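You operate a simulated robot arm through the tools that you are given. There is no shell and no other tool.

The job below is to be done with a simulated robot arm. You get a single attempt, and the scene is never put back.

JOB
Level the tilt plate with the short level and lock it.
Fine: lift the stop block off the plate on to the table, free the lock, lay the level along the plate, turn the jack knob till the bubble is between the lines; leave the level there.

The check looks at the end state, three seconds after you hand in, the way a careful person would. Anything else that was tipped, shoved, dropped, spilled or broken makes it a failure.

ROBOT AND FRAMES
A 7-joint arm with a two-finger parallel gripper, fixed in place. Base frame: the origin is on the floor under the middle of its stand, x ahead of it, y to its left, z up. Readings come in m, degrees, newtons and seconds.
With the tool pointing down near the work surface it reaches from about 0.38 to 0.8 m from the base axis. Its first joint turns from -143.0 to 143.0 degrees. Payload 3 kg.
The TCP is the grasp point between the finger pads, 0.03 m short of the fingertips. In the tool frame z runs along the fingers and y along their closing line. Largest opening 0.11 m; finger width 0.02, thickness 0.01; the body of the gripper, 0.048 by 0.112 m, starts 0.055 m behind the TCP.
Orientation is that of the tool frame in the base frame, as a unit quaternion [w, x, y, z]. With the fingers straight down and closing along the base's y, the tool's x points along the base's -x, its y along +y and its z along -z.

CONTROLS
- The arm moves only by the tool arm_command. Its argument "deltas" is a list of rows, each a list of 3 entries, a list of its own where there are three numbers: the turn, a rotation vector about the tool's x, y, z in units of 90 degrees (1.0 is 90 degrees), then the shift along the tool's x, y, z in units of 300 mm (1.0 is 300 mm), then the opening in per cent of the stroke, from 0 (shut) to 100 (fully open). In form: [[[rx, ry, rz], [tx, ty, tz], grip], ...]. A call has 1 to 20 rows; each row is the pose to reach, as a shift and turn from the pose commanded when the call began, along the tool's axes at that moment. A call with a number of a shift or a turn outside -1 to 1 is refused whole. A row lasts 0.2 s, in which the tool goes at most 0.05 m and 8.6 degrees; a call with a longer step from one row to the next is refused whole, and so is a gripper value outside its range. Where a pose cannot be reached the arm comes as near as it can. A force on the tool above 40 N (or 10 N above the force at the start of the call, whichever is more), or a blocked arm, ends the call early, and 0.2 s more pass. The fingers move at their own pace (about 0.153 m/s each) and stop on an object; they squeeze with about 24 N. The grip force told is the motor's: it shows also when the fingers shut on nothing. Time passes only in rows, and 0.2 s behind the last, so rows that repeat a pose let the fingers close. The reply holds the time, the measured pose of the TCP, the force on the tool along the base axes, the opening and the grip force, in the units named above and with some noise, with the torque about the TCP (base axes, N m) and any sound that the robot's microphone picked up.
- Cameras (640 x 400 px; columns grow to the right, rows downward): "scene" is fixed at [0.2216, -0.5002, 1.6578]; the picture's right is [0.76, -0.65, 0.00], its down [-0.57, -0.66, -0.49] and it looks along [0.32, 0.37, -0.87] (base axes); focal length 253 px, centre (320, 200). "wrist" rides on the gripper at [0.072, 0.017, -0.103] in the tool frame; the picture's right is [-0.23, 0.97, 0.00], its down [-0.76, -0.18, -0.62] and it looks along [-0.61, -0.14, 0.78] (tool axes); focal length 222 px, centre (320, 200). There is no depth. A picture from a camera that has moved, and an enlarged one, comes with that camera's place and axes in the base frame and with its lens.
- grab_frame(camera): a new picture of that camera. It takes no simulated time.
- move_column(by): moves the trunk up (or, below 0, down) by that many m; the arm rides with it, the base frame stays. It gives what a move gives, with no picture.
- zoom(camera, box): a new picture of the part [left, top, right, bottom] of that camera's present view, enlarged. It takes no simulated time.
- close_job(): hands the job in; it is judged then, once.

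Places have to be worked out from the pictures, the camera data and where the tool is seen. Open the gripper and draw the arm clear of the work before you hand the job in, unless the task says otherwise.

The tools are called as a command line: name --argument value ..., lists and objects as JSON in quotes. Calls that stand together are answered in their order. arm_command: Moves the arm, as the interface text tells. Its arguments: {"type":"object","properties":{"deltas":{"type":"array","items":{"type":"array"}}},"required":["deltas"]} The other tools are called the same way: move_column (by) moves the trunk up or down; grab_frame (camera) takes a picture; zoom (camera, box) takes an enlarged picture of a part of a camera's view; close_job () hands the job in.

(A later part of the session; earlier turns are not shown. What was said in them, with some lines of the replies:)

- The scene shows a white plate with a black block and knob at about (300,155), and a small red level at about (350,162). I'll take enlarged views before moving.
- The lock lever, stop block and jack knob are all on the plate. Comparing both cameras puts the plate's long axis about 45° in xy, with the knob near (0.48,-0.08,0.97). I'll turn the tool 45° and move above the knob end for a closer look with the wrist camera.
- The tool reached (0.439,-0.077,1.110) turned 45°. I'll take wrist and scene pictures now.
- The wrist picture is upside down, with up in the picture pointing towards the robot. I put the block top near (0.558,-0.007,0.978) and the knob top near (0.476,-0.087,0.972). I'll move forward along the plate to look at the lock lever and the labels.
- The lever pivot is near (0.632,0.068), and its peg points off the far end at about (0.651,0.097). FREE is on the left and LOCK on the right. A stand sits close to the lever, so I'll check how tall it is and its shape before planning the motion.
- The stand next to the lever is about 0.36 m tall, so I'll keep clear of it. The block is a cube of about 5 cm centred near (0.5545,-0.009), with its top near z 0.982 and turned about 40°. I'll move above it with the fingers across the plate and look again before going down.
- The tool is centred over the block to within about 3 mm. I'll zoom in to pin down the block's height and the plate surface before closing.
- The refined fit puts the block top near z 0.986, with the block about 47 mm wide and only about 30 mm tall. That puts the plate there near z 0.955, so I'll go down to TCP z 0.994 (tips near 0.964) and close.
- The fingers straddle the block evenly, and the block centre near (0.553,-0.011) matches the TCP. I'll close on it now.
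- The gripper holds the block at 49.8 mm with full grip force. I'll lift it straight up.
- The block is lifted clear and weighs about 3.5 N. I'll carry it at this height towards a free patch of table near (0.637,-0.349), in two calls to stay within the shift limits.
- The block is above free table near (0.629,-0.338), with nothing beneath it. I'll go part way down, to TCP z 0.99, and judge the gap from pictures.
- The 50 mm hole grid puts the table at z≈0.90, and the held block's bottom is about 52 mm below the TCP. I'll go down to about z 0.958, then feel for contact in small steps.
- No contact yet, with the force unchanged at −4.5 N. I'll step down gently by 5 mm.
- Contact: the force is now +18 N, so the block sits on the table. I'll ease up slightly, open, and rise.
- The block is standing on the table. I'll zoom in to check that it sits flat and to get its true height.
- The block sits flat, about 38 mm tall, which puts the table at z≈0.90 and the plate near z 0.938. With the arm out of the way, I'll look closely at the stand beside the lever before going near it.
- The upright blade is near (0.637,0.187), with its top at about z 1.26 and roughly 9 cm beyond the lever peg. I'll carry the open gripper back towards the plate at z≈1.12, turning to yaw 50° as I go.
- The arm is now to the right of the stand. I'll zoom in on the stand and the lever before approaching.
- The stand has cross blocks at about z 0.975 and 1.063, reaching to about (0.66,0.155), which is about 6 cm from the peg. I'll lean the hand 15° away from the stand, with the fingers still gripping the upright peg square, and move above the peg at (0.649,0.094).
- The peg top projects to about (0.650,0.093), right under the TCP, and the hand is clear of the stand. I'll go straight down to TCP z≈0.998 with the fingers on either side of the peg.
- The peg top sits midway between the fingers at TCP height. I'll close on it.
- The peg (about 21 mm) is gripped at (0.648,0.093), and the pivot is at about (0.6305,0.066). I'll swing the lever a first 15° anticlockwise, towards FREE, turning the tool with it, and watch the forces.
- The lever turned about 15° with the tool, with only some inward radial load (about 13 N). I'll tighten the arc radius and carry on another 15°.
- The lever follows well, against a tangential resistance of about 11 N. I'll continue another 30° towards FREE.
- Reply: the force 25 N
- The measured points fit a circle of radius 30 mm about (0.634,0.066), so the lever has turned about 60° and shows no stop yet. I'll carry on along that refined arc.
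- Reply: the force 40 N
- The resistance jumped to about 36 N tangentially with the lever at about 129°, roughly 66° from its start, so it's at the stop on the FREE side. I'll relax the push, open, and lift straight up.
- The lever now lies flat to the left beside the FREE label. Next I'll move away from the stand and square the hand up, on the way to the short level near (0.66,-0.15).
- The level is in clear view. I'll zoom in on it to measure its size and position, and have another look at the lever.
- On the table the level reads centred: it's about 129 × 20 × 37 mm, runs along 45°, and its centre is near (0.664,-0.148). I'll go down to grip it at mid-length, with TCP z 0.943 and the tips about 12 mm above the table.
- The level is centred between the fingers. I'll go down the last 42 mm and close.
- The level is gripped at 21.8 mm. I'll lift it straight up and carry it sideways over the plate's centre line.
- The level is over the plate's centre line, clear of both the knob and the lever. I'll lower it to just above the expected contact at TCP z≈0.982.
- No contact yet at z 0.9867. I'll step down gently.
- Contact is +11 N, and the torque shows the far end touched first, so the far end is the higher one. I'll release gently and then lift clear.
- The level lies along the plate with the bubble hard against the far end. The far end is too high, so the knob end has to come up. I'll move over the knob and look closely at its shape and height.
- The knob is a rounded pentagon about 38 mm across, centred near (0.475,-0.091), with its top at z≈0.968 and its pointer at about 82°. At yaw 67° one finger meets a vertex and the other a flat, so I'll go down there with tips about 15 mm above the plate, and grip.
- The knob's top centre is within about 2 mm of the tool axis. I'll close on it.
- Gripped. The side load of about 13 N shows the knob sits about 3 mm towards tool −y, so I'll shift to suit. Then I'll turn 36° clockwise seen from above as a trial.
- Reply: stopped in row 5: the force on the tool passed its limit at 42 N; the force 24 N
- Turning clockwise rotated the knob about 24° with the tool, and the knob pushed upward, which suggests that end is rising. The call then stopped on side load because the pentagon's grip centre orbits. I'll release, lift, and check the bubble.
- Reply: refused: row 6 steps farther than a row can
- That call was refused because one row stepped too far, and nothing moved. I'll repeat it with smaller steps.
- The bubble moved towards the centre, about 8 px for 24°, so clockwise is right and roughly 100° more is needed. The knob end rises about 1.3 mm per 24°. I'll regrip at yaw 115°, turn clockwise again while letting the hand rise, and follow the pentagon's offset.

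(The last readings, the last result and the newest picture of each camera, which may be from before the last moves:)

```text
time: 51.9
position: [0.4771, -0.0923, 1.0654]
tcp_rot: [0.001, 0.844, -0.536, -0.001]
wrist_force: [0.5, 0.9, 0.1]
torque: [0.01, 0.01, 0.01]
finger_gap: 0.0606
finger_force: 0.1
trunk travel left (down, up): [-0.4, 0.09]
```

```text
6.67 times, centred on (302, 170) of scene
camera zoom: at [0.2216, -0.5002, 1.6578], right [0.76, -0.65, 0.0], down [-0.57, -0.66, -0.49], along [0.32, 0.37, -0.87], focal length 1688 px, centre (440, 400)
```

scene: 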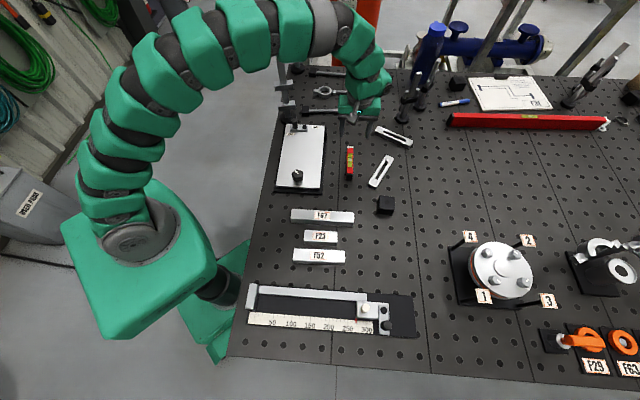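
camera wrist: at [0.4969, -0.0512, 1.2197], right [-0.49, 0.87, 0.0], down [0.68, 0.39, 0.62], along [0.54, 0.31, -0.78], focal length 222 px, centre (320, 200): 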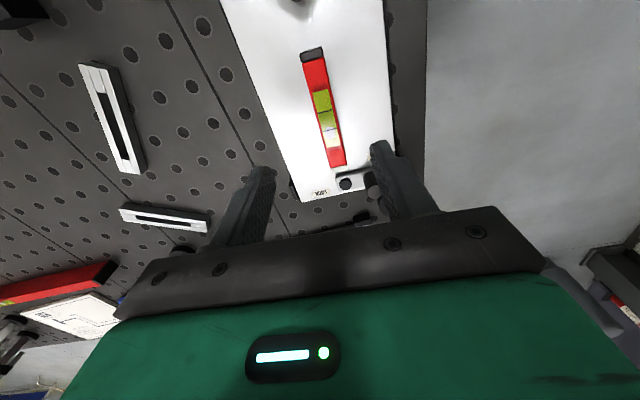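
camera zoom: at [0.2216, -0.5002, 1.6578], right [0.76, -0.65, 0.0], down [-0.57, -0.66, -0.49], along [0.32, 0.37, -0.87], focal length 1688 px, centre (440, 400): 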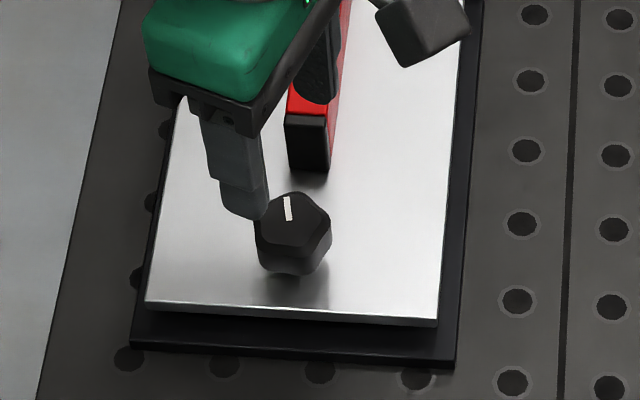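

The knob centre is at (0.477,-0.0907) and the pointer reads 57°, so it has turned 25°. The finger will clear the level's end by about 16 mm. I'll go down to z≈0.982, aligned with the vertex, and grip.

arm_command --deltas '[[[0, 0, 0.035], [-0.0043, -0.0087, 0.08], 50], [[0, 0, 0.035], [-0.0043, -0.0087, 0.16], 50], [[0, 0, 0.035], [-0.0043, -0.0087, 0.23], 50], [[0, 0, 0.035], [-0.0043, -0.0087, 0.278], 50], [[0, 0, 0.035], [-0.0043, -0.0087, 0.278], 50], [[0, 0, 0.035], [-0.0043, -0.0087, 0.278], 40], [[0, 0, 0.035], [-0.0043, -0.0087, 0.278], 20], [[0, 0, 0.035], [-0.0043, -0.0087, 0.278], 20], [[0, 0, 0.035], [-0.0043, -0.0087, 0.278], 20]]'

zoom --camera "wrist" --box '[200, 60, 440, 220]'

```text
time: 53.9
position: [0.4811, -0.0879, 0.9805]
tcp_rot: [0.0, 0.828, -0.56, -0.001]
wrist_force: [0.8, -1.6, -3.1]
torque: [0.27, -1.13, -0.05]
finger_gap: 0.0384
finger_force: 45.5
trunk travel left (down, up): [-0.4, 0.09]
```

```text
2.50 times, centred on (320, 140) of wrist
camera zoom: at [0.4898, -0.1644, 1.0851], right [-0.99, -0.15, 0.0], down [-0.12, 0.77, 0.62], along [-0.1, 0.62, -0.78], focal length 555 px, centre (320, 350)
```

zoom: 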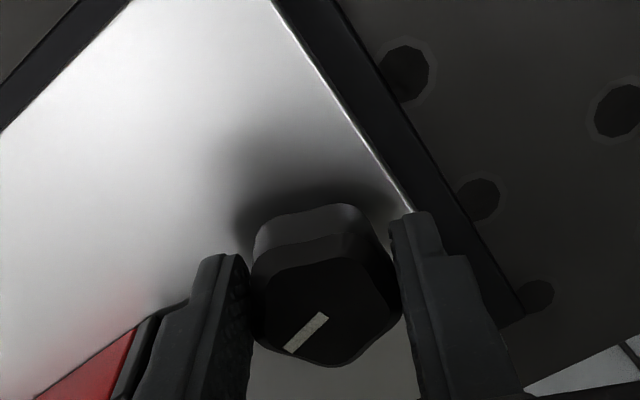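

The grip is clean with almost no side load. I'll turn 72° clockwise, rising 4 mm and following the small orbit.

arm_command --deltas '[[[0, 0, 0.08], [0.0008, 0.0001, -0.0013], 20], [[0, 0, 0.16], [0.0016, 0.0002, -0.0026], 20], [[0, 0, 0.24], [0.0024, 0.0005, -0.004], 20], [[0, 0, 0.32], [0.0033, 0.0008, -0.0053], 20], [[0, 0, 0.4], [0.004, 0.001, -0.0066], 20], [[0, 0, 0.48], [0.0046, 0.002, -0.008], 20], [[0, 0, 0.56], [0.0051, 0.0026, -0.0093], 20], [[0, 0, 0.64], [0.0056, 0.0033, -0.0106], 20], [[0, 0, 0.72], [0.006, 0.004, -0.012], 20], [[0, 0, 0.8], [0.0063, 0.0047, -0.0133], 20], [[0, 0, 0.8], [0.0063, 0.0047, -0.0133], 20]]'

zoom --camera "wrist" --box '[200, 60, 440, 220]'

zoom --camera "scene" --box '[270, 120, 334, 200]'

```text
time: 55.6
position: [0.4771, -0.0888, 0.9863]
tcp_rot: [-0.001, -0.496, 0.868, 0.001]
wrist_force: [-9.4, 11.7, 9.4]
torque: [-0.17, 0.09, 0.1]
finger_gap: 0.0374
finger_force: 44.6
trunk travel left (down, up): [-0.4, 0.09]
stopped in row 8: the force on the tool passed its limit at 40 N (the readings are from after the stop); the commanded pose is now the measured one
```

```text
2.50 times, centred on (320, 140) of wrist
camera zoom: at [0.4252, -0.1445, 1.0895], right [-0.72, 0.69, 0.0], down [0.54, 0.57, 0.62], along [0.43, 0.45, -0.78], focal length 555 px, centre (320, 350)
```

zoom: 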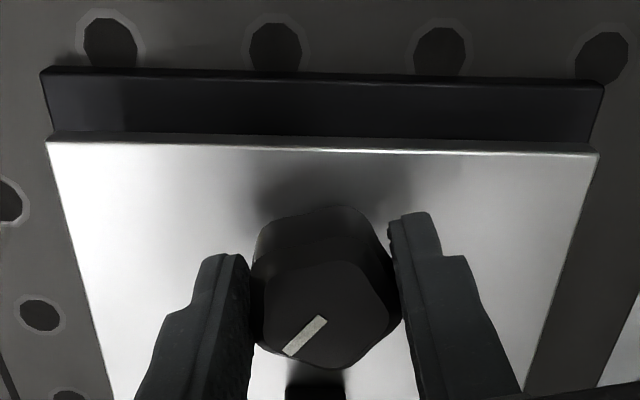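

```text
5.00 times, centred on (302, 160) of scene
camera zoom: at [0.2216, -0.5002, 1.6578], right [0.76, -0.65, 0.0], down [-0.57, -0.66, -0.49], along [0.32, 0.37, -0.87], focal length 1266 px, centre (410, 400)
```

zoom: 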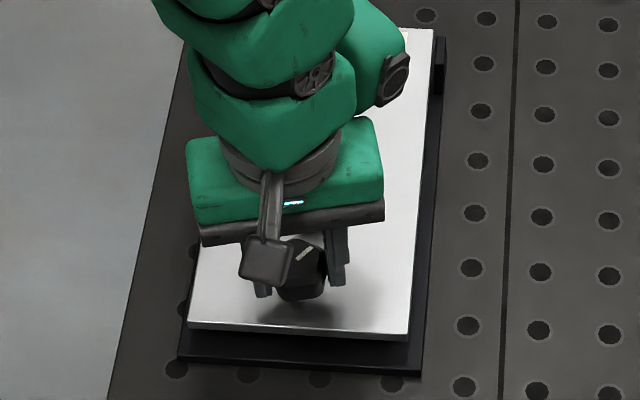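

It turned another 52° before side load stopped it. The picture shows the vertex is on the tool +y side, so my orbit sign was wrong. I'll release, lift away, and read the bubble.

arm_command --deltas '[[[0, 0, 0], [0, 0, 0], 40], [[0, 0, 0], [0, 0, 0], 55], [[0, 0, 0], [0, 0, 0], 55], [[0, 0, 0], [0, 0, -0.1], 55], [[0, 0, 0], [0, 0, -0.22], 55], [[0, 0, 0], [-0.05, 0, -0.34], 55], [[0, 0, 0], [-0.15, -0.02, -0.42], 55], [[0, 0, 0], [-0.28, -0.05, -0.42], 55], [[0, 0, 0], [-0.38, -0.08, -0.42], 55], [[0, 0, 0], [-0.38, -0.08, -0.42], 55]]'

grab_frame --camera "wrist"

zoom --camera "scene" --box '[270, 120, 334, 200]'

zoom --camera "wrist" --box '[240, 40, 400, 190]'

```text
time: 57.8
position: [0.5575, -0.0049, 1.112]
tcp_rot: [0.0, -0.496, 0.868, 0.001]
wrist_force: [-0.3, -0.4, -0.1]
torque: [0.0, 0.02, 0.01]
finger_gap: 0.0603
finger_force: 0.1
trunk travel left (down, up): [-0.4, 0.09]
```

```text
taken
camera wrist: at [0.5057, -0.06, 1.2152], right [-0.72, 0.69, 0.0], down [0.54, 0.56, 0.62], along [0.43, 0.45, -0.78], focal length 222 px, centre (320, 200)
```

wrist: 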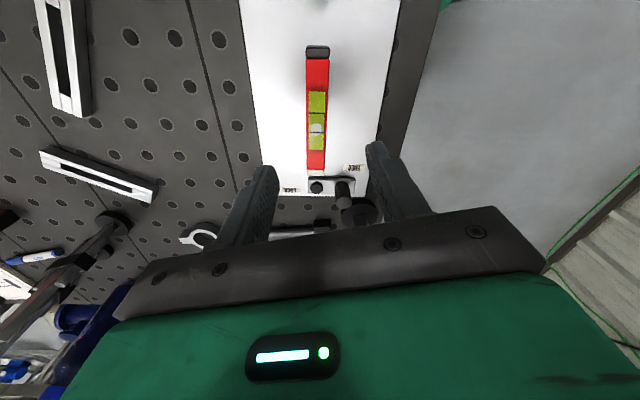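

```text
5.00 times, centred on (302, 160) of scene
camera zoom: at [0.2216, -0.5002, 1.6578], right [0.76, -0.65, 0.0], down [-0.57, -0.66, -0.49], along [0.32, 0.37, -0.87], focal length 1266 px, centre (410, 400)
```

zoom: 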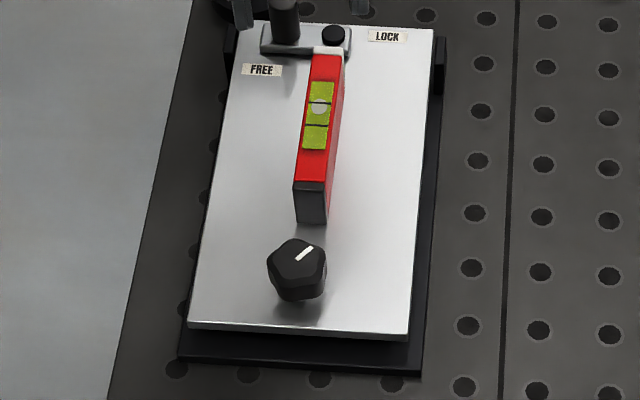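

```text
2.67 times, centred on (320, 115) of wrist
camera zoom: at [0.5057, -0.06, 1.2152], right [-0.72, 0.69, 0.0], down [0.54, 0.56, 0.62], along [0.43, 0.45, -0.78], focal length 592 px, centre (320, 427)
```

zoom: 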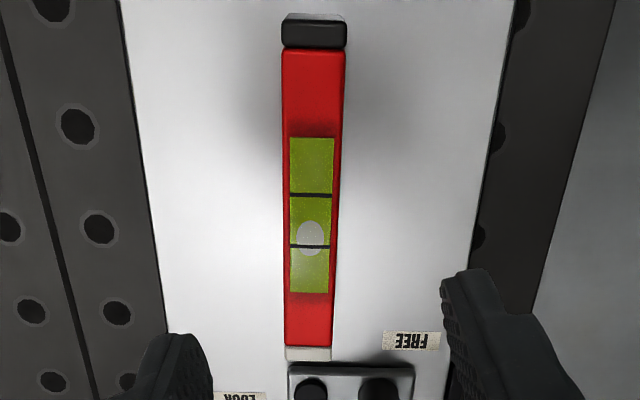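

The bubble is now partly inside the lines, but the two views don't quite agree on how far. I'll zoom in more tightly on the vial from both cameras.

zoom --camera "wrist" --box '[296, 85, 344, 155]'

zoom --camera "scene" --box '[322, 132, 346, 156]'

zoom --camera "scene" --box '[322, 132, 354, 152]'

zoom --camera "scene" --box '[318, 130, 350, 154]'

```text
5.71 times, centred on (320, 120) of wrist
camera zoom: at [0.5057, -0.06, 1.2152], right [-0.72, 0.69, 0.0], down [0.54, 0.56, 0.62], along [0.43, 0.45, -0.78], focal length 1269 px, centre (320, 657)
```

zoom: 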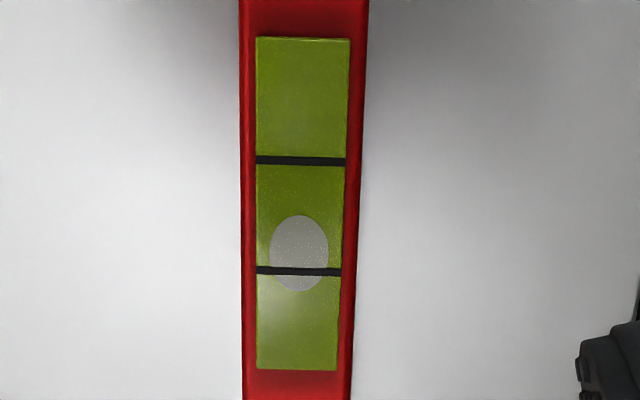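

```text
16.00 times, centred on (334, 144) of scene
camera zoom: at [0.2216, -0.5002, 1.6578], right [0.76, -0.65, 0.0], down [-0.57, -0.66, -0.49], along [0.32, 0.37, -0.87], focal length 4051 px, centre (96, 1096)
```

zoom: 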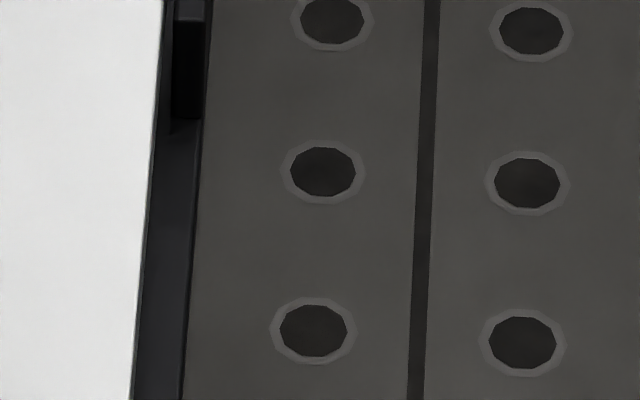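

```text
16.00 times, centred on (338, 142) of scene
camera zoom: at [0.2216, -0.5002, 1.6578], right [0.76, -0.65, 0.0], down [-0.57, -0.66, -0.49], along [0.32, 0.37, -0.87], focal length 4051 px, centre (32, 1128)
```

zoom: 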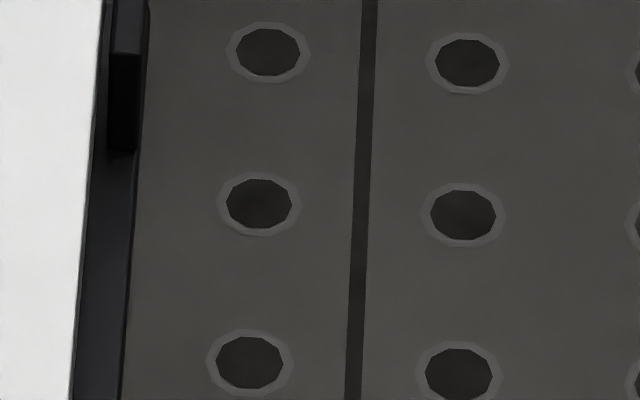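

```text
16.00 times, centred on (334, 142) of scene
camera zoom: at [0.2216, -0.5002, 1.6578], right [0.76, -0.65, 0.0], down [-0.57, -0.66, -0.49], along [0.32, 0.37, -0.87], focal length 4051 px, centre (96, 1128)
```

zoom: 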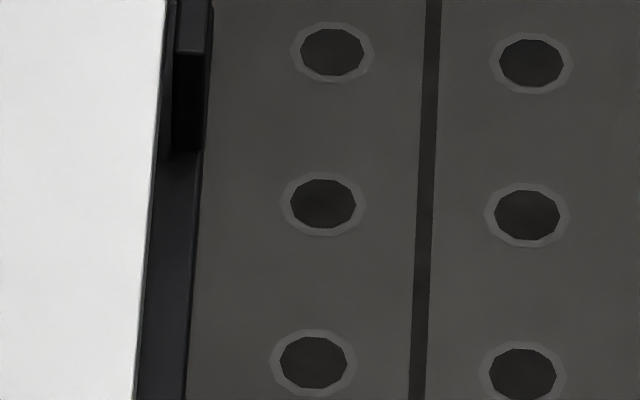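

I aimed the scene zoom at the wrong spot; the vial is near (302,142). Here it is again.

zoom --camera "scene" --box '[286, 132, 318, 152]'

```text
16.00 times, centred on (302, 142) of scene
camera zoom: at [0.2216, -0.5002, 1.6578], right [0.76, -0.65, 0.0], down [-0.57, -0.66, -0.49], along [0.32, 0.37, -0.87], focal length 4051 px, centre (608, 1128)
```

zoom: 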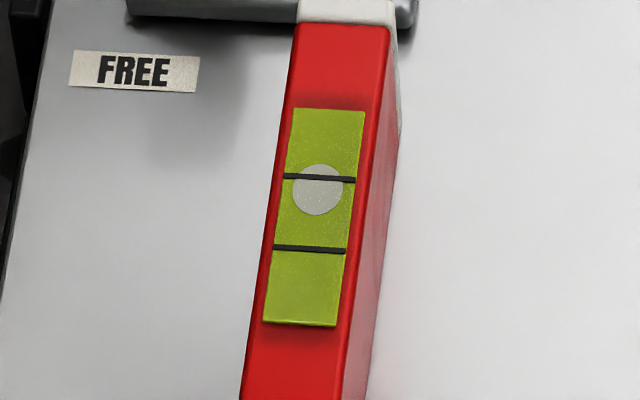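

Both views agree: the bubble is 0.34 line spacings off centre, at about 0.006 per degree, so it needs about 57° more clockwise. The pointer marks a vertex, now at about 5°. I'll regrip at yaw 95.5°, with that vertex on tool −y.

arm_command --deltas '[[[0, 0, -0.08], [0.1, 0.02, 0.03], 50], [[0, 0, -0.16], [0.2, 0.04, 0.06], 50], [[0, 0, -0.24], [0.3, 0.06, 0.09], 50], [[0, 0, -0.32], [0.376, 0.081, 0.11], 50], [[0, 0, -0.4], [0.376, 0.081, 0.15], 50], [[0, 0, -0.4], [0.376, 0.081, 0.15], 50]]'

zoom --camera "wrist" --box '[200, 40, 440, 190]'

```text
time: 59.2
position: [0.4789, -0.0886, 1.0656]
tcp_rot: [-0.001, 0.741, -0.672, -0.001]
wrist_force: [-0.8, 0.2, -0.3]
torque: [-0.02, 0.01, -0.02]
finger_gap: 0.0551
finger_force: 0.0
trunk travel left (down, up): [-0.4, 0.09]
```

```text
2.67 times, centred on (320, 115) of wrist
camera zoom: at [0.4683, -0.1638, 1.1698], right [-0.99, 0.13, 0.0], down [0.1, 0.77, 0.62], along [0.08, 0.62, -0.78], focal length 592 px, centre (320, 427)
```

zoom: 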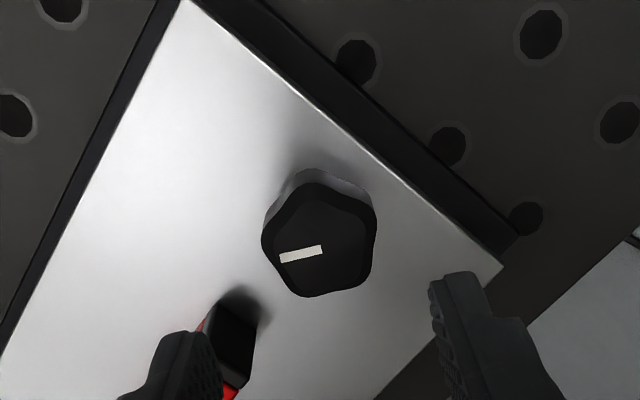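

In measured coordinates the knob centre works out near (0.479,-0.087), allowing for the small offset between camera and pose frames. I'll correct for that, align the closing line with the knob's vertex axis, go down to z≈0.985 and grip.

arm_command --deltas '[[[0, 0, -0.06], [-0.0047, 0.006, 0.08], 50], [[0, 0, -0.06], [-0.0047, 0.006, 0.16], 50], [[0, 0, -0.06], [-0.0047, 0.006, 0.23], 50], [[0, 0, -0.06], [-0.0047, 0.006, 0.268], 50], [[0, 0, -0.06], [-0.0047, 0.006, 0.268], 50], [[0, 0, -0.06], [-0.0047, 0.006, 0.268], 40], [[0, 0, -0.06], [-0.0047, 0.006, 0.268], 20], [[0, 0, -0.06], [-0.0047, 0.006, 0.268], 20], [[0, 0, -0.06], [-0.0047, 0.006, 0.268], 20]]'

zoom --camera "wrist" --box '[200, 60, 440, 220]'

```text
time: 61.2
position: [0.4793, -0.0871, 0.9852]
tcp_rot: [0.0, 0.771, -0.636, -0.001]
wrist_force: [16.4, 5.2, 4.2]
torque: [0.33, -1.51, 0.0]
finger_gap: 0.0375
finger_force: 45.1
trunk travel left (down, up): [-0.4, 0.09]
```

```text
2.50 times, centred on (320, 140) of wrist
camera zoom: at [0.4749, -0.1633, 1.0897], right [-1.0, 0.04, 0.0], down [0.03, 0.78, 0.62], along [0.02, 0.62, -0.78], focal length 555 px, centre (320, 350)
```

zoom: 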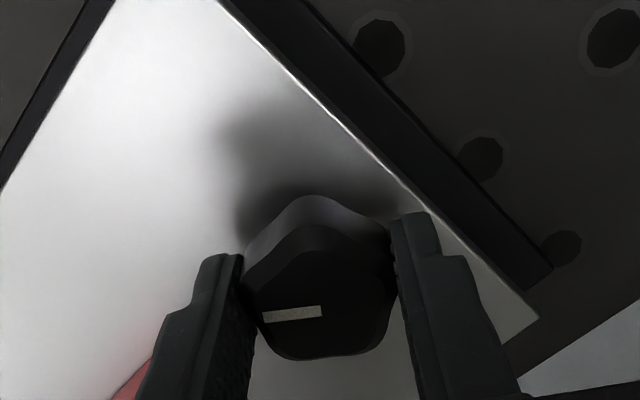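

The three grips together put the knob axis at about (0.4796,-0.0845) in measured coordinates. I'll open, shift to that axis and close again, so turning won't load the arm sideways.

arm_command --deltas '[[[0, 0, 0], [0, 0, 0], 40], [[0, 0, 0], [0, 0, 0], 50], [[0, 0, 0], [-0.0072, -0.0102, 0], 50], [[0, 0, 0], [-0.0072, -0.0102, 0], 40], [[0, 0, 0], [-0.0072, -0.0102, 0], 20], [[0, 0, 0], [-0.0072, -0.0102, 0], 20], [[0, 0, 0], [-0.0072, -0.0102, 0], 20]]'

```text
time: 62.8
position: [0.479, -0.0854, 0.9855]
tcp_rot: [0.0, 0.771, -0.637, -0.002]
wrist_force: [-14.5, -2.9, -8.0]
torque: [-0.07, -0.73, -0.11]
finger_gap: 0.0377
finger_force: 45.2
trunk travel left (down, up): [-0.4, 0.09]
```

The side load reversed to about +15 N, so the centre lies roughly halfway back. I'll shift 1.4 mm and turn 20° clockwise, then read the load.

arm_command --deltas '[[[0, 0, 0], [0, 0.0047, 0], 20], [[0, 0, 0.075], [0, 0.0047, -0.0012], 20], [[0, 0, 0.15], [0, 0.0047, -0.0025], 20], [[0, 0, 0.222], [0, 0.0047, -0.0037], 20], [[0, 0, 0.222], [0, 0.0047, -0.0037], 20]]'

```text
time: 64.0
position: [0.4784, -0.0852, 0.9879]
tcp_rot: [0.001, -0.648, 0.761, 0.0]
wrist_force: [4.8, 5.4, 10.6]
torque: [-0.44, -0.74, 0.06]
finger_gap: 0.0378
finger_force: 45.2
trunk travel left (down, up): [-0.4, 0.09]
```

The loads are small now (about 7 N sideways, 11 N upward). I'll continue another 20° clockwise, rising a bit more.

arm_command --deltas '[[[0, 0, 0.075], [-0.001, -0.001, -0.004], 20], [[0, 0, 0.15], [-0.002, -0.0013, -0.006], 20], [[0, 0, 0.222], [-0.002, -0.0013, -0.0077], 20], [[0, 0, 0.222], [-0.002, -0.0013, -0.0077], 20]]'

```text
time: 65.0
position: [0.479, -0.0856, 0.9897]
tcp_rot: [0.0, -0.507, 0.862, 0.0]
wrist_force: [14.4, -1.1, 19.8]
torque: [-0.69, -0.57, 0.18]
finger_gap: 0.0374
finger_force: 45.2
trunk travel left (down, up): [-0.4, 0.09]
```

40° done in this grip; the upward push (20 N) shows the knob end is rising. I'll relax the hand upward and sideways while turning the last 17°.

arm_command --deltas '[[[0, 0, 0], [-0.002, -0.0043, -0.006], 20], [[0, 0, 0.065], [-0.002, -0.0043, -0.008], 20], [[0, 0, 0.13], [-0.002, -0.0043, -0.01], 20], [[0, 0, 0.19], [-0.002, -0.0043, -0.0117], 20], [[0, 0, 0.19], [-0.002, -0.0043, -0.0117], 20]]'

```text
time: 66.2
position: [0.4812, -0.0844, 0.9912]
tcp_rot: [-0.002, -0.373, 0.928, 0.002]
wrist_force: [3.0, -6.5, -17.4]
torque: [-0.93, -0.24, -0.07]
finger_gap: 0.0372
finger_force: 44.6
trunk travel left (down, up): [-0.4, 0.09]
```

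The turn is complete, at 57° in this grip. I'll release, lift away, and read the bubble.

arm_command --deltas '[[[0, 0, 0], [0, 0, 0.004], 20], [[0, 0, 0], [0, 0, 0.004], 40], [[0, 0, 0], [0, 0, 0.004], 55], [[0, 0, 0], [0, 0, 0.004], 55], [[0, 0, 0], [0, 0, -0.1], 55], [[0, 0, 0], [0, 0, -0.22], 55], [[0, 0, 0], [-0.05, 0, -0.34], 55], [[0, 0, 0], [-0.15, 0, -0.42], 55], [[0, 0, 0], [-0.28, 0, -0.42], 55], [[0, 0, 0], [-0.38, 0, -0.42], 55], [[0, 0, 0], [-0.38, 0, -0.42], 55]]'

zoom --camera "scene" --box '[286, 130, 318, 150]'

zoom --camera "wrist" --box '[240, 40, 400, 190]'

zoom --camera "scene" --box '[250, 120, 354, 200]'

```text
time: 68.6
position: [0.5644, -0.0057, 1.1185]
tcp_rot: [0.0, -0.373, 0.928, 0.001]
wrist_force: [0.3, -0.6, -0.2]
torque: [0.03, 0.03, -0.01]
finger_gap: 0.0602
finger_force: 0.0
trunk travel left (down, up): [-0.4, 0.09]
```

```text
16.00 times, centred on (302, 140) of scene
camera zoom: at [0.2216, -0.5002, 1.6578], right [0.76, -0.65, 0.0], down [-0.57, -0.66, -0.49], along [0.32, 0.37, -0.87], focal length 4051 px, centre (608, 1160)
```

zoom: 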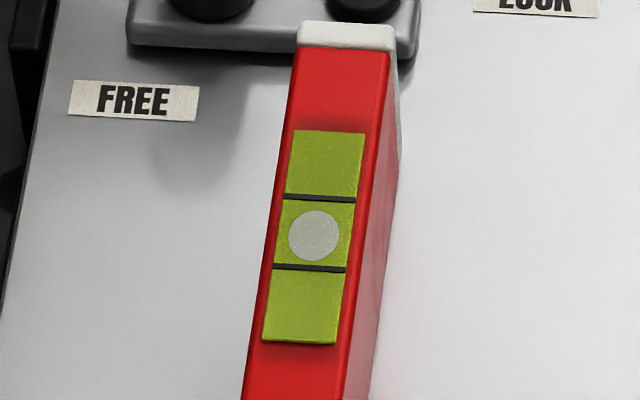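

```text
2.67 times, centred on (320, 115) of wrist
camera zoom: at [0.499, -0.0453, 1.2223], right [-0.51, 0.86, 0.0], down [0.67, 0.4, 0.62], along [0.53, 0.32, -0.78], focal length 592 px, centre (320, 427)
```

zoom: 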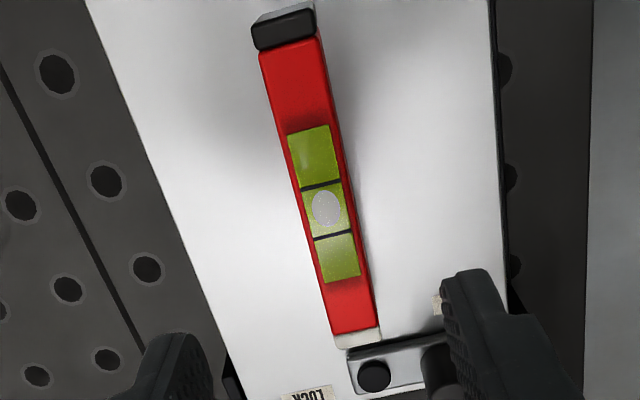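

```text
5.00 times, centred on (302, 160) of scene
camera zoom: at [0.2216, -0.5002, 1.6578], right [0.76, -0.65, 0.0], down [-0.57, -0.66, -0.49], along [0.32, 0.37, -0.87], focal length 1266 px, centre (410, 400)
```

zoom: 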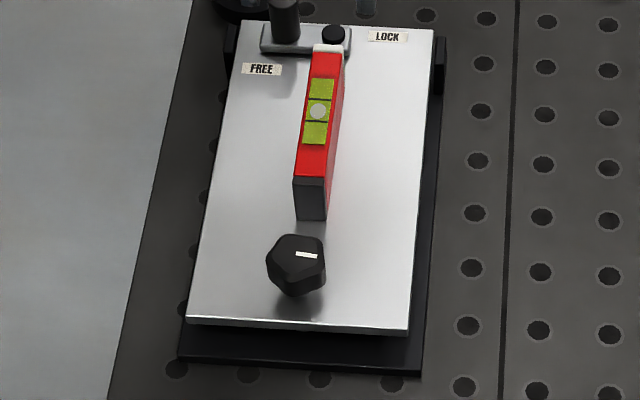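

The bubble is centred between the lines in both views. Now for relocking: I'll turn the hand to yaw 125° here, clear of everything, before going back to the lever peg.

arm_command --deltas '[[[0, 0, -0.085], [0, 0, 0], 45], [[0, 0, -0.17], [0, 0, 0], 45], [[0, 0, -0.255], [0, 0, 0], 45], [[0, 0, -0.34], [0, 0, 0], 45], [[0, 0, -0.425], [0, 0, 0], 45], [[0, 0, -0.51], [0, 0, 0], 45], [[0, 0, -0.595], [0, 0, 0], 45], [[0, 0, -0.68], [0, 0, 0], 45], [[0, 0, -0.765], [0, 0, 0], 45], [[0, 0, -0.85], [0, 0, 0], 45], [[0, 0, -0.902], [0, 0, 0], 45], [[0, 0, -0.902], [0, 0, 0], 45]]'

arm_command --deltas '[[[0, -0.06, 0], [-0.05, -0.1, 0.01], 45], [[0, -0.12, 0], [-0.1, -0.2, 0.02], 45], [[0, -0.167, 0], [-0.157, -0.32, 0.033], 45], [[0, -0.167, 0], [-0.157, -0.32, 0.033], 45]]'

grab_frame --camera "wrist"

zoom --camera "wrist" --box '[220, 0, 420, 150]'

zoom --camera "scene" --box '[250, 80, 346, 140]'

```text
time: 71.2
position: [0.5631, -0.0055, 1.1187]
tcp_rot: [0.0, 0.888, -0.461, -0.001]
wrist_force: [0.7, 0.0, -0.5]
torque: [0.02, -0.01, -0.04]
finger_gap: 0.0497
finger_force: 0.0
trunk travel left (down, up): [-0.4, 0.09]
```

```text
time: 72.2
position: [0.6149, 0.087, 1.1078]
tcp_rot: [-0.061, 0.88, -0.457, -0.117]
wrist_force: [0.3, 0.3, -0.2]
torque: [0.01, 0.02, -0.03]
finger_gap: 0.0494
finger_force: 0.1
trunk travel left (down, up): [-0.4, 0.09]
```

```text
taken
camera wrist: at [0.6557, -0.0029, 1.1896], right [-0.92, -0.38, 0.06], down [-0.18, 0.57, 0.8], along [-0.34, 0.73, -0.6], focal length 222 px, centre (320, 200)
```

wrist: 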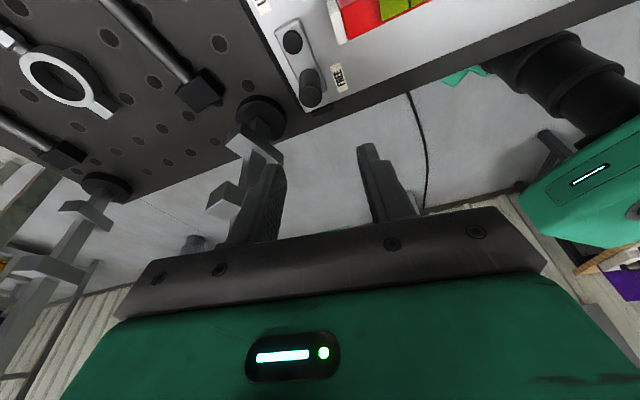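

```text
2.67 times, centred on (320, 75) of wrist
camera zoom: at [0.6557, -0.0029, 1.1896], right [-0.92, -0.38, 0.06], down [-0.18, 0.57, 0.8], along [-0.34, 0.73, -0.6], focal length 592 px, centre (320, 533)
```

zoom: 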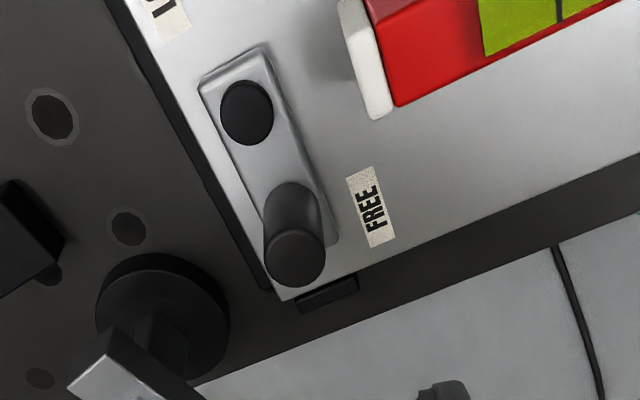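

```text
6.67 times, centred on (298, 110) of scene
camera zoom: at [0.2216, -0.5002, 1.6578], right [0.76, -0.65, 0.0], down [-0.57, -0.66, -0.49], along [0.32, 0.37, -0.87], focal length 1688 px, centre (467, 800)
```

zoom: 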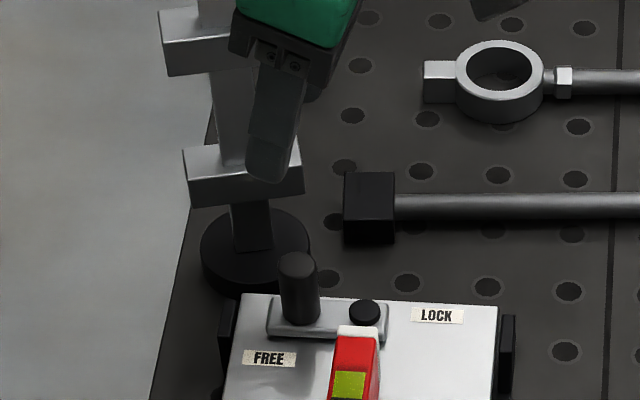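

The peg projects to about (0.614,0.091), between the open fingers, and the level's end is well clear of where they'll come down. I'll go down to z≈0.998 around the peg and close.

arm_command --deltas '[[[0, 0, 0], [0.015, 0, 0.08], 45], [[0, 0, 0], [0.035, 0, 0.16], 45], [[0, 0, 0], [0.055, 0, 0.24], 45], [[0, 0, 0], [0.073, 0, 0.31], 45], [[0, 0, 0], [0.087, 0, 0.353], 45], [[0, 0, 0], [0.087, 0, 0.353], 45]]'

zoom --camera "wrist" --box '[220, 60, 420, 210]'

```text
time: 73.6
position: [0.6135, 0.0902, 1.0019]
tcp_rot: [-0.06, 0.88, -0.456, -0.117]
wrist_force: [0.2, 0.7, 0.1]
torque: [-0.02, -0.01, 0.0]
finger_gap: 0.0496
finger_force: 0.0
trunk travel left (down, up): [-0.4, 0.09]
```

```text
2.67 times, centred on (320, 135) of wrist
camera zoom: at [0.6539, -0.0006, 1.0816], right [-0.92, -0.38, 0.06], down [-0.18, 0.57, 0.8], along [-0.34, 0.73, -0.6], focal length 592 px, centre (320, 373)
```

zoom: 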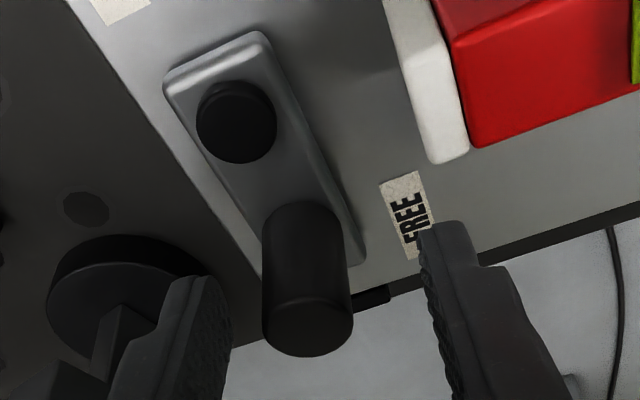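

The peg sits about 3 mm towards the left finger. I'll shift to match and close on it.

arm_command --deltas '[[[0, 0, 0], [0, -0.009, 0], 45], [[0, 0, 0], [0, -0.009, 0], 30], [[0, 0, 0], [0, -0.009, 0], 10], [[0, 0, 0], [0, -0.009, 0], 5], [[0, 0, 0], [0, -0.009, 0], 5], [[0, 0, 0], [0, -0.009, 0], 5]]'

zoom --camera "wrist" --box '[220, 60, 420, 210]'

```text
time: 75.0
position: [0.6166, 0.0931, 1.0004]
tcp_rot: [-0.06, 0.879, -0.458, -0.117]
wrist_force: [11.9, 9.4, 6.5]
torque: [0.11, -0.08, 0.04]
finger_gap: 0.0212
finger_force: 45.0
trunk travel left (down, up): [-0.4, 0.09]
```

```text
2.67 times, centred on (320, 135) of wrist
camera zoom: at [0.6569, 0.0017, 1.0815], right [-0.92, -0.38, 0.06], down [-0.18, 0.57, 0.8], along [-0.34, 0.73, -0.6], focal length 592 px, centre (320, 373)
```

zoom: 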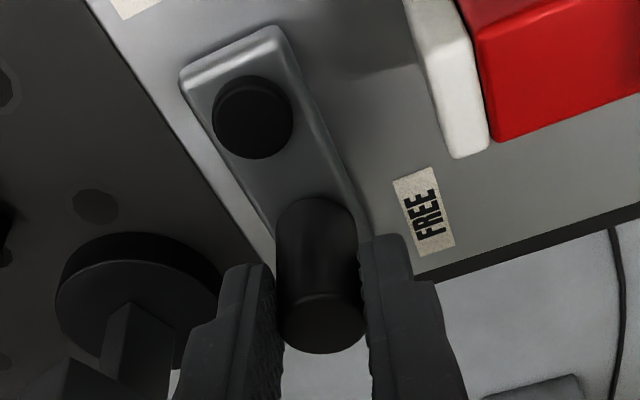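

The peg is gripped. I'll swing it 30° clockwise about the pivot, towards LOCK, turning the hand with it.

arm_command --deltas '[[[0.0216, 0, 0.0805], [0.002, -0.0137, -0.0006], 5], [[0.043, 0, 0.161], [0.0043, -0.027, -0.0012], 5], [[0.0647, 0, 0.2415], [0.0087, -0.04, -0.0023], 5], [[0.0863, 0, 0.322], [0.014, -0.052, -0.0037], 5], [[0.0863, 0, 0.322], [0.014, -0.052, -0.0037], 5]]'

zoom --camera "wrist" --box '[220, 60, 420, 210]'

```text
time: 76.2
position: [0.628, 0.0999, 1.0005]
tcp_rot: [-0.088, 0.731, -0.669, -0.097]
wrist_force: [-11.4, 34.0, 7.0]
torque: [1.26, 0.25, 0.04]
finger_gap: 0.0212
finger_force: 45.2
trunk travel left (down, up): [-0.4, 0.09]
```

```text
2.67 times, centred on (320, 135) of wrist
camera zoom: at [0.6192, 0.0004, 1.0815], right [-0.99, 0.13, 0.06], down [0.13, 0.59, 0.8], along [0.07, 0.8, -0.6], focal length 592 px, centre (320, 373)
```

zoom: 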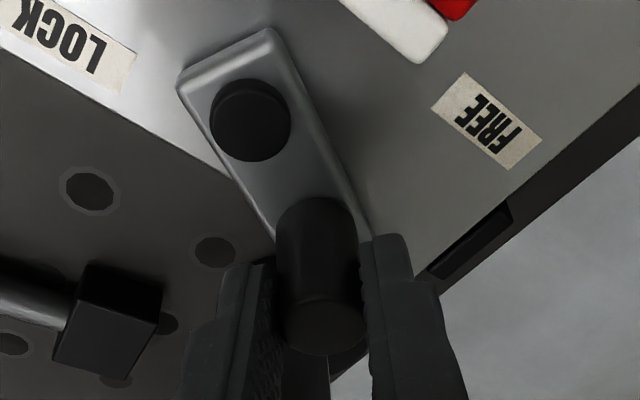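

The lever has turned about 30°. The radial load of about 34 N says my circle is about 3 mm too small, so I'll widen it and carry on another 22° clockwise.

arm_command --deltas '[[[0, 0, 0], [-0.0103, 0, 0.0027], 5], [[0.0216, 0, 0.0805], [-0.0097, -0.015, 0.0027], 5], [[0.043, 0, 0.161], [-0.0068, -0.0297, 0.0018], 5], [[0.0647, 0, 0.2415], [-0.0023, -0.044, 0.0006], 5], [[0.0647, 0, 0.2415], [-0.0023, -0.044, 0.0006], 5]]'

zoom --camera "wrist" --box '[220, 60, 420, 210]'

```text
time: 77.4
position: [0.6432, 0.1002, 1.0005]
tcp_rot: [0.105, -0.586, 0.8, 0.078]
wrist_force: [-13.0, 20.6, 2.0]
torque: [0.02, 0.36, -0.44]
finger_gap: 0.0215
finger_force: 45.1
trunk travel left (down, up): [-0.4, 0.09]
```

```text
2.67 times, centred on (320, 135) of wrist
camera zoom: at [0.5966, 0.0111, 1.0816], right [-0.86, 0.5, 0.06], down [0.34, 0.49, 0.8], along [0.37, 0.71, -0.6], focal length 592 px, centre (320, 373)
```

zoom: 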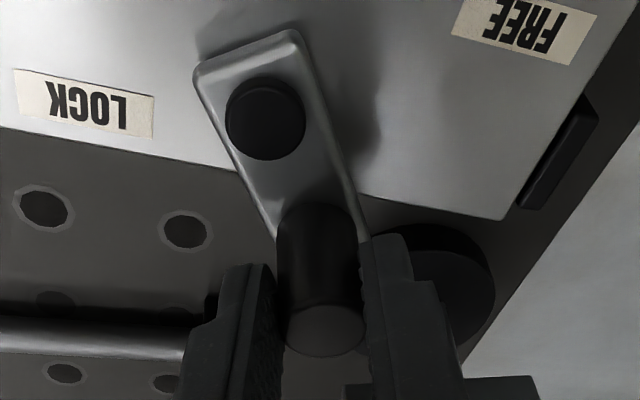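

The lever is at about 75°, near its original angle. I'll continue 15° clockwise and watch for the stop.

arm_command --deltas '[[[0.0108, 0, 0.04], [-0.003, -0.0078, 0.0006], 5], [[0.0216, 0, 0.0805], [-0.004, -0.0155, 0.001], 5], [[0.0324, 0, 0.1205], [-0.0025, -0.0235, 0.0006], 5], [[0.043, 0, 0.161], [-0.001, -0.0312, 0.0003], 5], [[0.043, 0, 0.161], [-0.001, -0.0312, 0.0003], 5]]'

zoom --camera "wrist" --box '[220, 60, 420, 210]'

```text
time: 78.6
position: [0.6531, 0.0967, 1.0003]
tcp_rot: [0.114, -0.476, 0.87, 0.064]
wrist_force: [-11.9, 3.5, -2.6]
torque: [-0.3, 0.61, -0.27]
finger_gap: 0.0212
finger_force: 44.9
trunk travel left (down, up): [-0.4, 0.09]
```

```text
2.67 times, centred on (320, 135) of wrist
camera zoom: at [0.5849, 0.0217, 1.0815], right [-0.7, 0.71, 0.06], down [0.46, 0.39, 0.8], along [0.54, 0.59, -0.6], focal length 592 px, centre (320, 373)
```

zoom: 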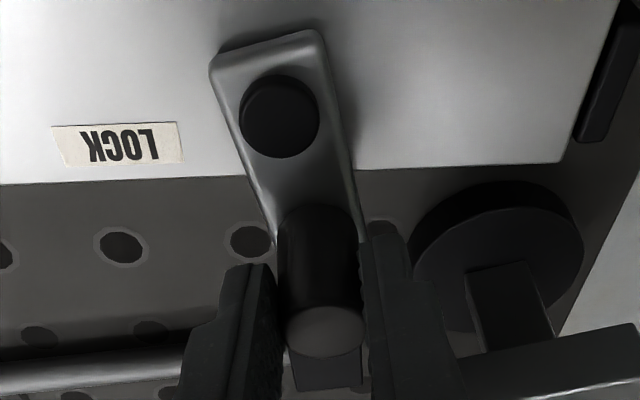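

The lever is now about at its original angle, with only normal friction (about 12 N). I'll keep going clockwise in small steps to find the LOCK stop.

arm_command --deltas '[[[0.0108, 0, 0.04], [0.0004, -0.0078, -0.0001], 5], [[0.0216, 0, 0.0805], [0.0007, -0.0155, -0.0002], 5], [[0.0216, 0, 0.0805], [0.0007, -0.0155, -0.0002], 5]]'

zoom --camera "wrist" --box '[220, 60, 420, 210]'

```text
time: 79.4
position: [0.6532, 0.0944, 1.0002]
tcp_rot: [0.116, -0.42, 0.898, 0.057]
wrist_force: [-34.6, 15.4, -3.7]
torque: [-0.19, 0.88, 0.34]
finger_gap: 0.0214
finger_force: 45.1
trunk travel left (down, up): [-0.4, 0.09]
```

```text
2.67 times, centred on (320, 135) of wrist
camera zoom: at [0.577, 0.0299, 1.0818], right [-0.61, 0.79, 0.06], down [0.51, 0.33, 0.8], along [0.61, 0.52, -0.6], focal length 592 px, centre (320, 373)
```

zoom: 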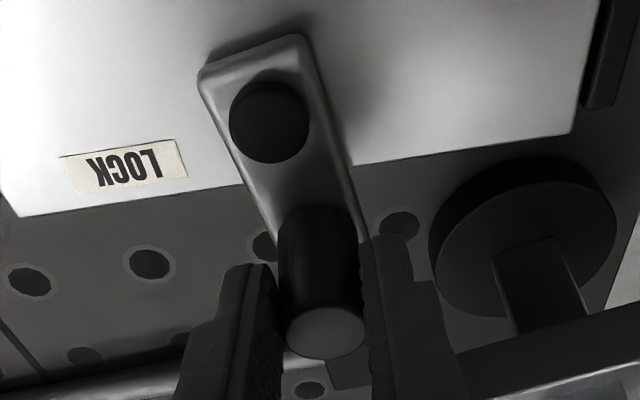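

The tangential load jumped to about 37 N with no further motion: the lever is at its LOCK stop, pointing off the far end. I'll relax, open, and lift straight up.

arm_command --deltas '[[[0, 0, 0], [0.0062, 0.0107, -0.0017], 5], [[0, 0, 0], [0.0062, 0.0107, -0.0017], 25], [[0, 0, 0], [0.0062, 0.0107, -0.0017], 45], [[0, 0, 0], [0.0062, 0.0107, -0.0017], 45], [[0, 0, 0], [-0.022, 0.0107, -0.1], 45], [[0, 0, 0], [-0.052, 0.0107, -0.21], 45], [[0, 0, 0], [-0.082, 0.0107, -0.32], 45], [[0, 0, 0], [-0.1, 0.0107, -0.39], 45], [[0, 0, 0], [-0.1, 0.0107, -0.39], 45]]'

grab_frame --camera "wrist"

zoom --camera "scene" --box '[250, 90, 346, 150]'

zoom --camera "scene" --box '[286, 130, 318, 150]'

```text
time: 81.4
position: [0.6556, 0.0944, 1.1201]
tcp_rot: [0.118, -0.419, 0.898, 0.057]
wrist_force: [-0.6, -0.5, -0.4]
torque: [-0.01, -0.02, -0.04]
finger_gap: 0.0495
finger_force: 0.1
trunk travel left (down, up): [-0.4, 0.09]
```

```text
taken
camera wrist: at [0.5781, 0.0293, 1.2016], right [-0.61, 0.79, 0.06], down [0.51, 0.32, 0.8], along [0.61, 0.52, -0.6], focal length 222 px, centre (320, 200)
```

wrist: 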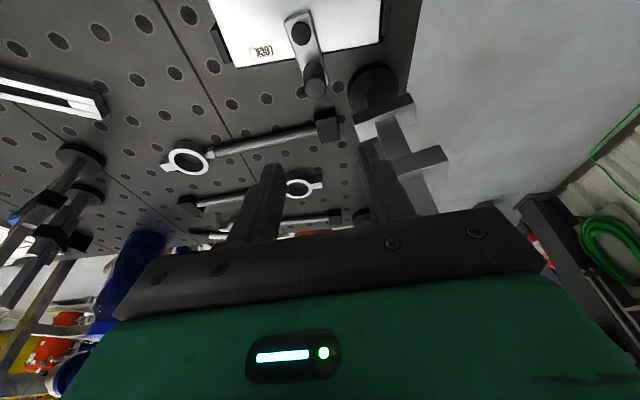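

```text
6.67 times, centred on (298, 120) of scene
camera zoom: at [0.2216, -0.5002, 1.6578], right [0.76, -0.65, 0.0], down [-0.57, -0.66, -0.49], along [0.32, 0.37, -0.87], focal length 1688 px, centre (467, 733)
```

zoom: 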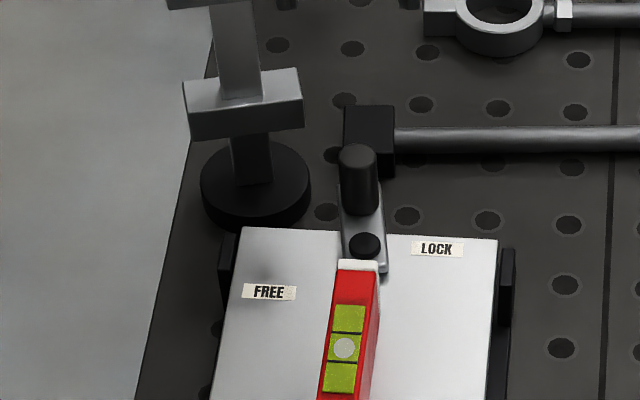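

```text
16.00 times, centred on (302, 140) of scene
camera zoom: at [0.2216, -0.5002, 1.6578], right [0.76, -0.65, 0.0], down [-0.57, -0.66, -0.49], along [0.32, 0.37, -0.87], focal length 4051 px, centre (608, 1160)
```

zoom: 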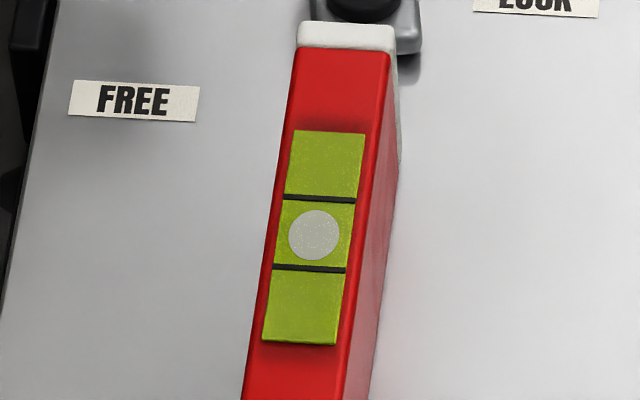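

The lever is back in exactly its original LOCK position and the bubble is still centred. I'll draw the arm back away from the stand, square it up, and inspect everything.

arm_command --deltas '[[[0, 0, 0], [0.12, -0.001, -0.06], 45], [[0, 0, 0], [0.25, -0.002, -0.13], 45], [[0, 0.05, 0], [0.38, -0.003, -0.2], 45], [[0, 0.1, 0], [0.51, -0.005, -0.27], 45], [[0, 0.167, 0], [0.643, -0.006, -0.345], 45], [[0, 0.167, 0], [0.643, -0.006, -0.345], 45]]'

grab_frame --camera "wrist"

zoom --camera "wrist" --box '[240, 60, 400, 210]'

grab_frame --camera "scene"

```text
time: 82.8
position: [0.519, -0.071, 1.1707]
tcp_rot: [0.0, -0.424, 0.906, 0.002]
wrist_force: [-0.1, 0.0, 0.0]
torque: [0.02, -0.01, -0.02]
finger_gap: 0.0496
finger_force: 0.1
trunk travel left (down, up): [-0.4, 0.09]
```

```text
taken
camera wrist: at [0.4581, -0.1168, 1.2741], right [-0.6, 0.8, 0.0], down [0.63, 0.47, 0.62], along [0.5, 0.38, -0.78], focal length 222 px, centre (320, 200)
```

wrist: 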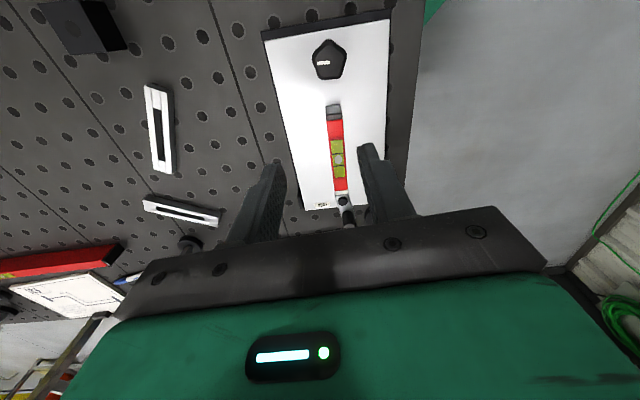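

```text
2.67 times, centred on (320, 135) of wrist
camera zoom: at [0.4581, -0.1168, 1.2741], right [-0.6, 0.8, 0.0], down [0.63, 0.47, 0.62], along [0.5, 0.38, -0.78], focal length 592 px, centre (320, 373)
```

zoom: 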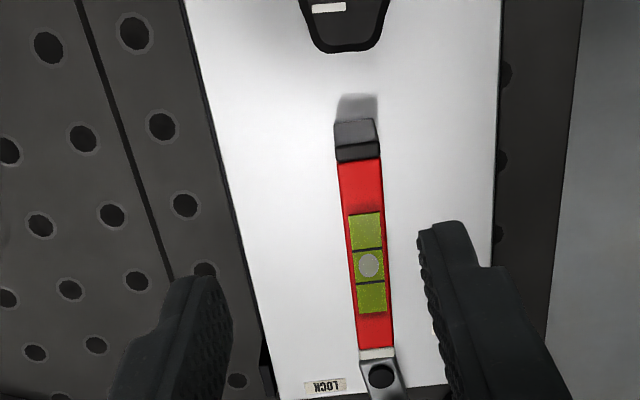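

```text
taken
```

scene: 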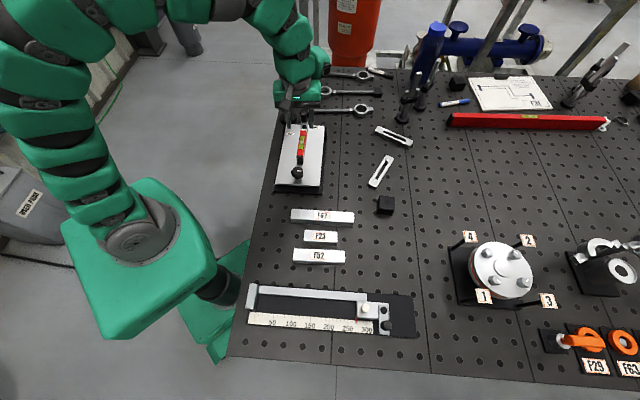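

The bubble is centred from above too; the level, knob, lever and block are all where they should be, and nothing else has moved. I'll retract the arm up and back, clear of the work.

arm_command --deltas '[[[0, 0, 0], [0.08, 0, -0.08], 50], [[0, 0, 0], [0.17, 0, -0.17], 50], [[0, 0, 0], [0.25, 0, -0.25], 50], [[0, 0, 0], [0.333, 0, -0.333], 50], [[0, 0, 0], [0.333, 0, -0.333], 50], [[0, 0, 0], [0.333, 0, -0.333], 50]]'

grab_frame --camera "scene"

grab_frame --camera "wrist"

zoom --camera "scene" --box '[270, 110, 340, 200]'

```text
time: 84.2
position: [0.4542, -0.1465, 1.2699]
tcp_rot: [-0.001, -0.424, 0.906, 0.001]
wrist_force: [-0.1, -0.6, 0.8]
torque: [0.0, -0.02, 0.01]
finger_gap: 0.0547
finger_force: 0.0
trunk travel left (down, up): [-0.4, 0.09]
```

```text
taken
```

scene: 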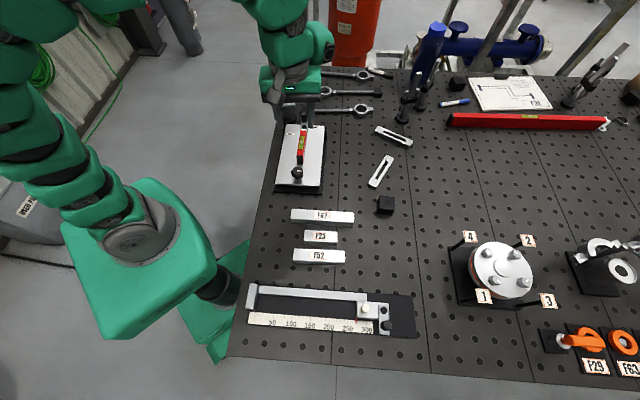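

```text
taken
camera wrist: at [0.3931, -0.1929, 1.3745], right [-0.6, 0.8, 0.0], down [0.63, 0.47, 0.62], along [0.5, 0.38, -0.78], focal length 222 px, centre (320, 200)
```

wrist: 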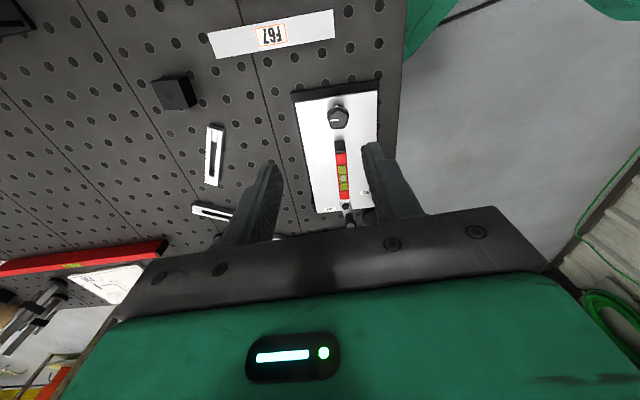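

```text
4.44 times, centred on (305, 155) of scene
camera zoom: at [0.2216, -0.5002, 1.6578], right [0.76, -0.65, 0.0], down [-0.57, -0.66, -0.49], along [0.32, 0.37, -0.87], focal length 1125 px, centre (387, 400)
```

zoom: 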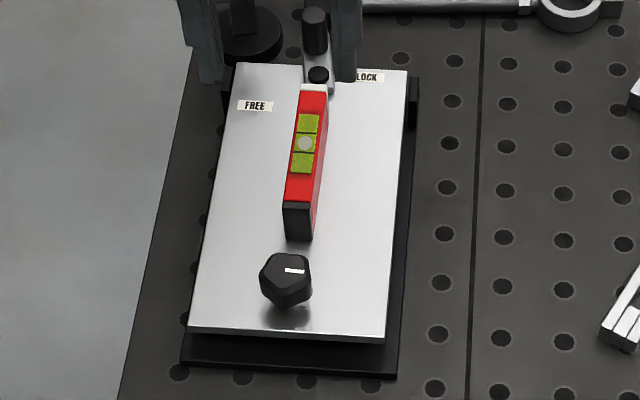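

The job's end state is in place. The stop block is on the table, the level lies on the plate with the bubble between the lines, and the lever is at LOCK. The gripper is open and the arm is clear, so I'm handing in.

close_job

```text
The job is handed in.
```

The tilt plate is level and locked, and the job is handed in; I haven't seen the check's verdict.

- **Stop block:** it's off the plate and sitting flat on clear table, to the right of the plate.
- **Level:** the short level lies along the plate's centre line and is left there. The bubble is centred between the lines in both cameras, and it didn't move when I relocked.
- **Jack knob:** it took about 135° clockwise, over three grips, to bring the knob end up. The force limit stopped two of the turns because of side load on the knob; I released and regripped each time.
- **Lock:** I swung the lever to its FREE stop before levelling, then back to its LOCK stop. It ended where it started.

I saw nothing else tipped, shoved or dropped in the last pictures. The gripper is open and the arm is clear of the work.
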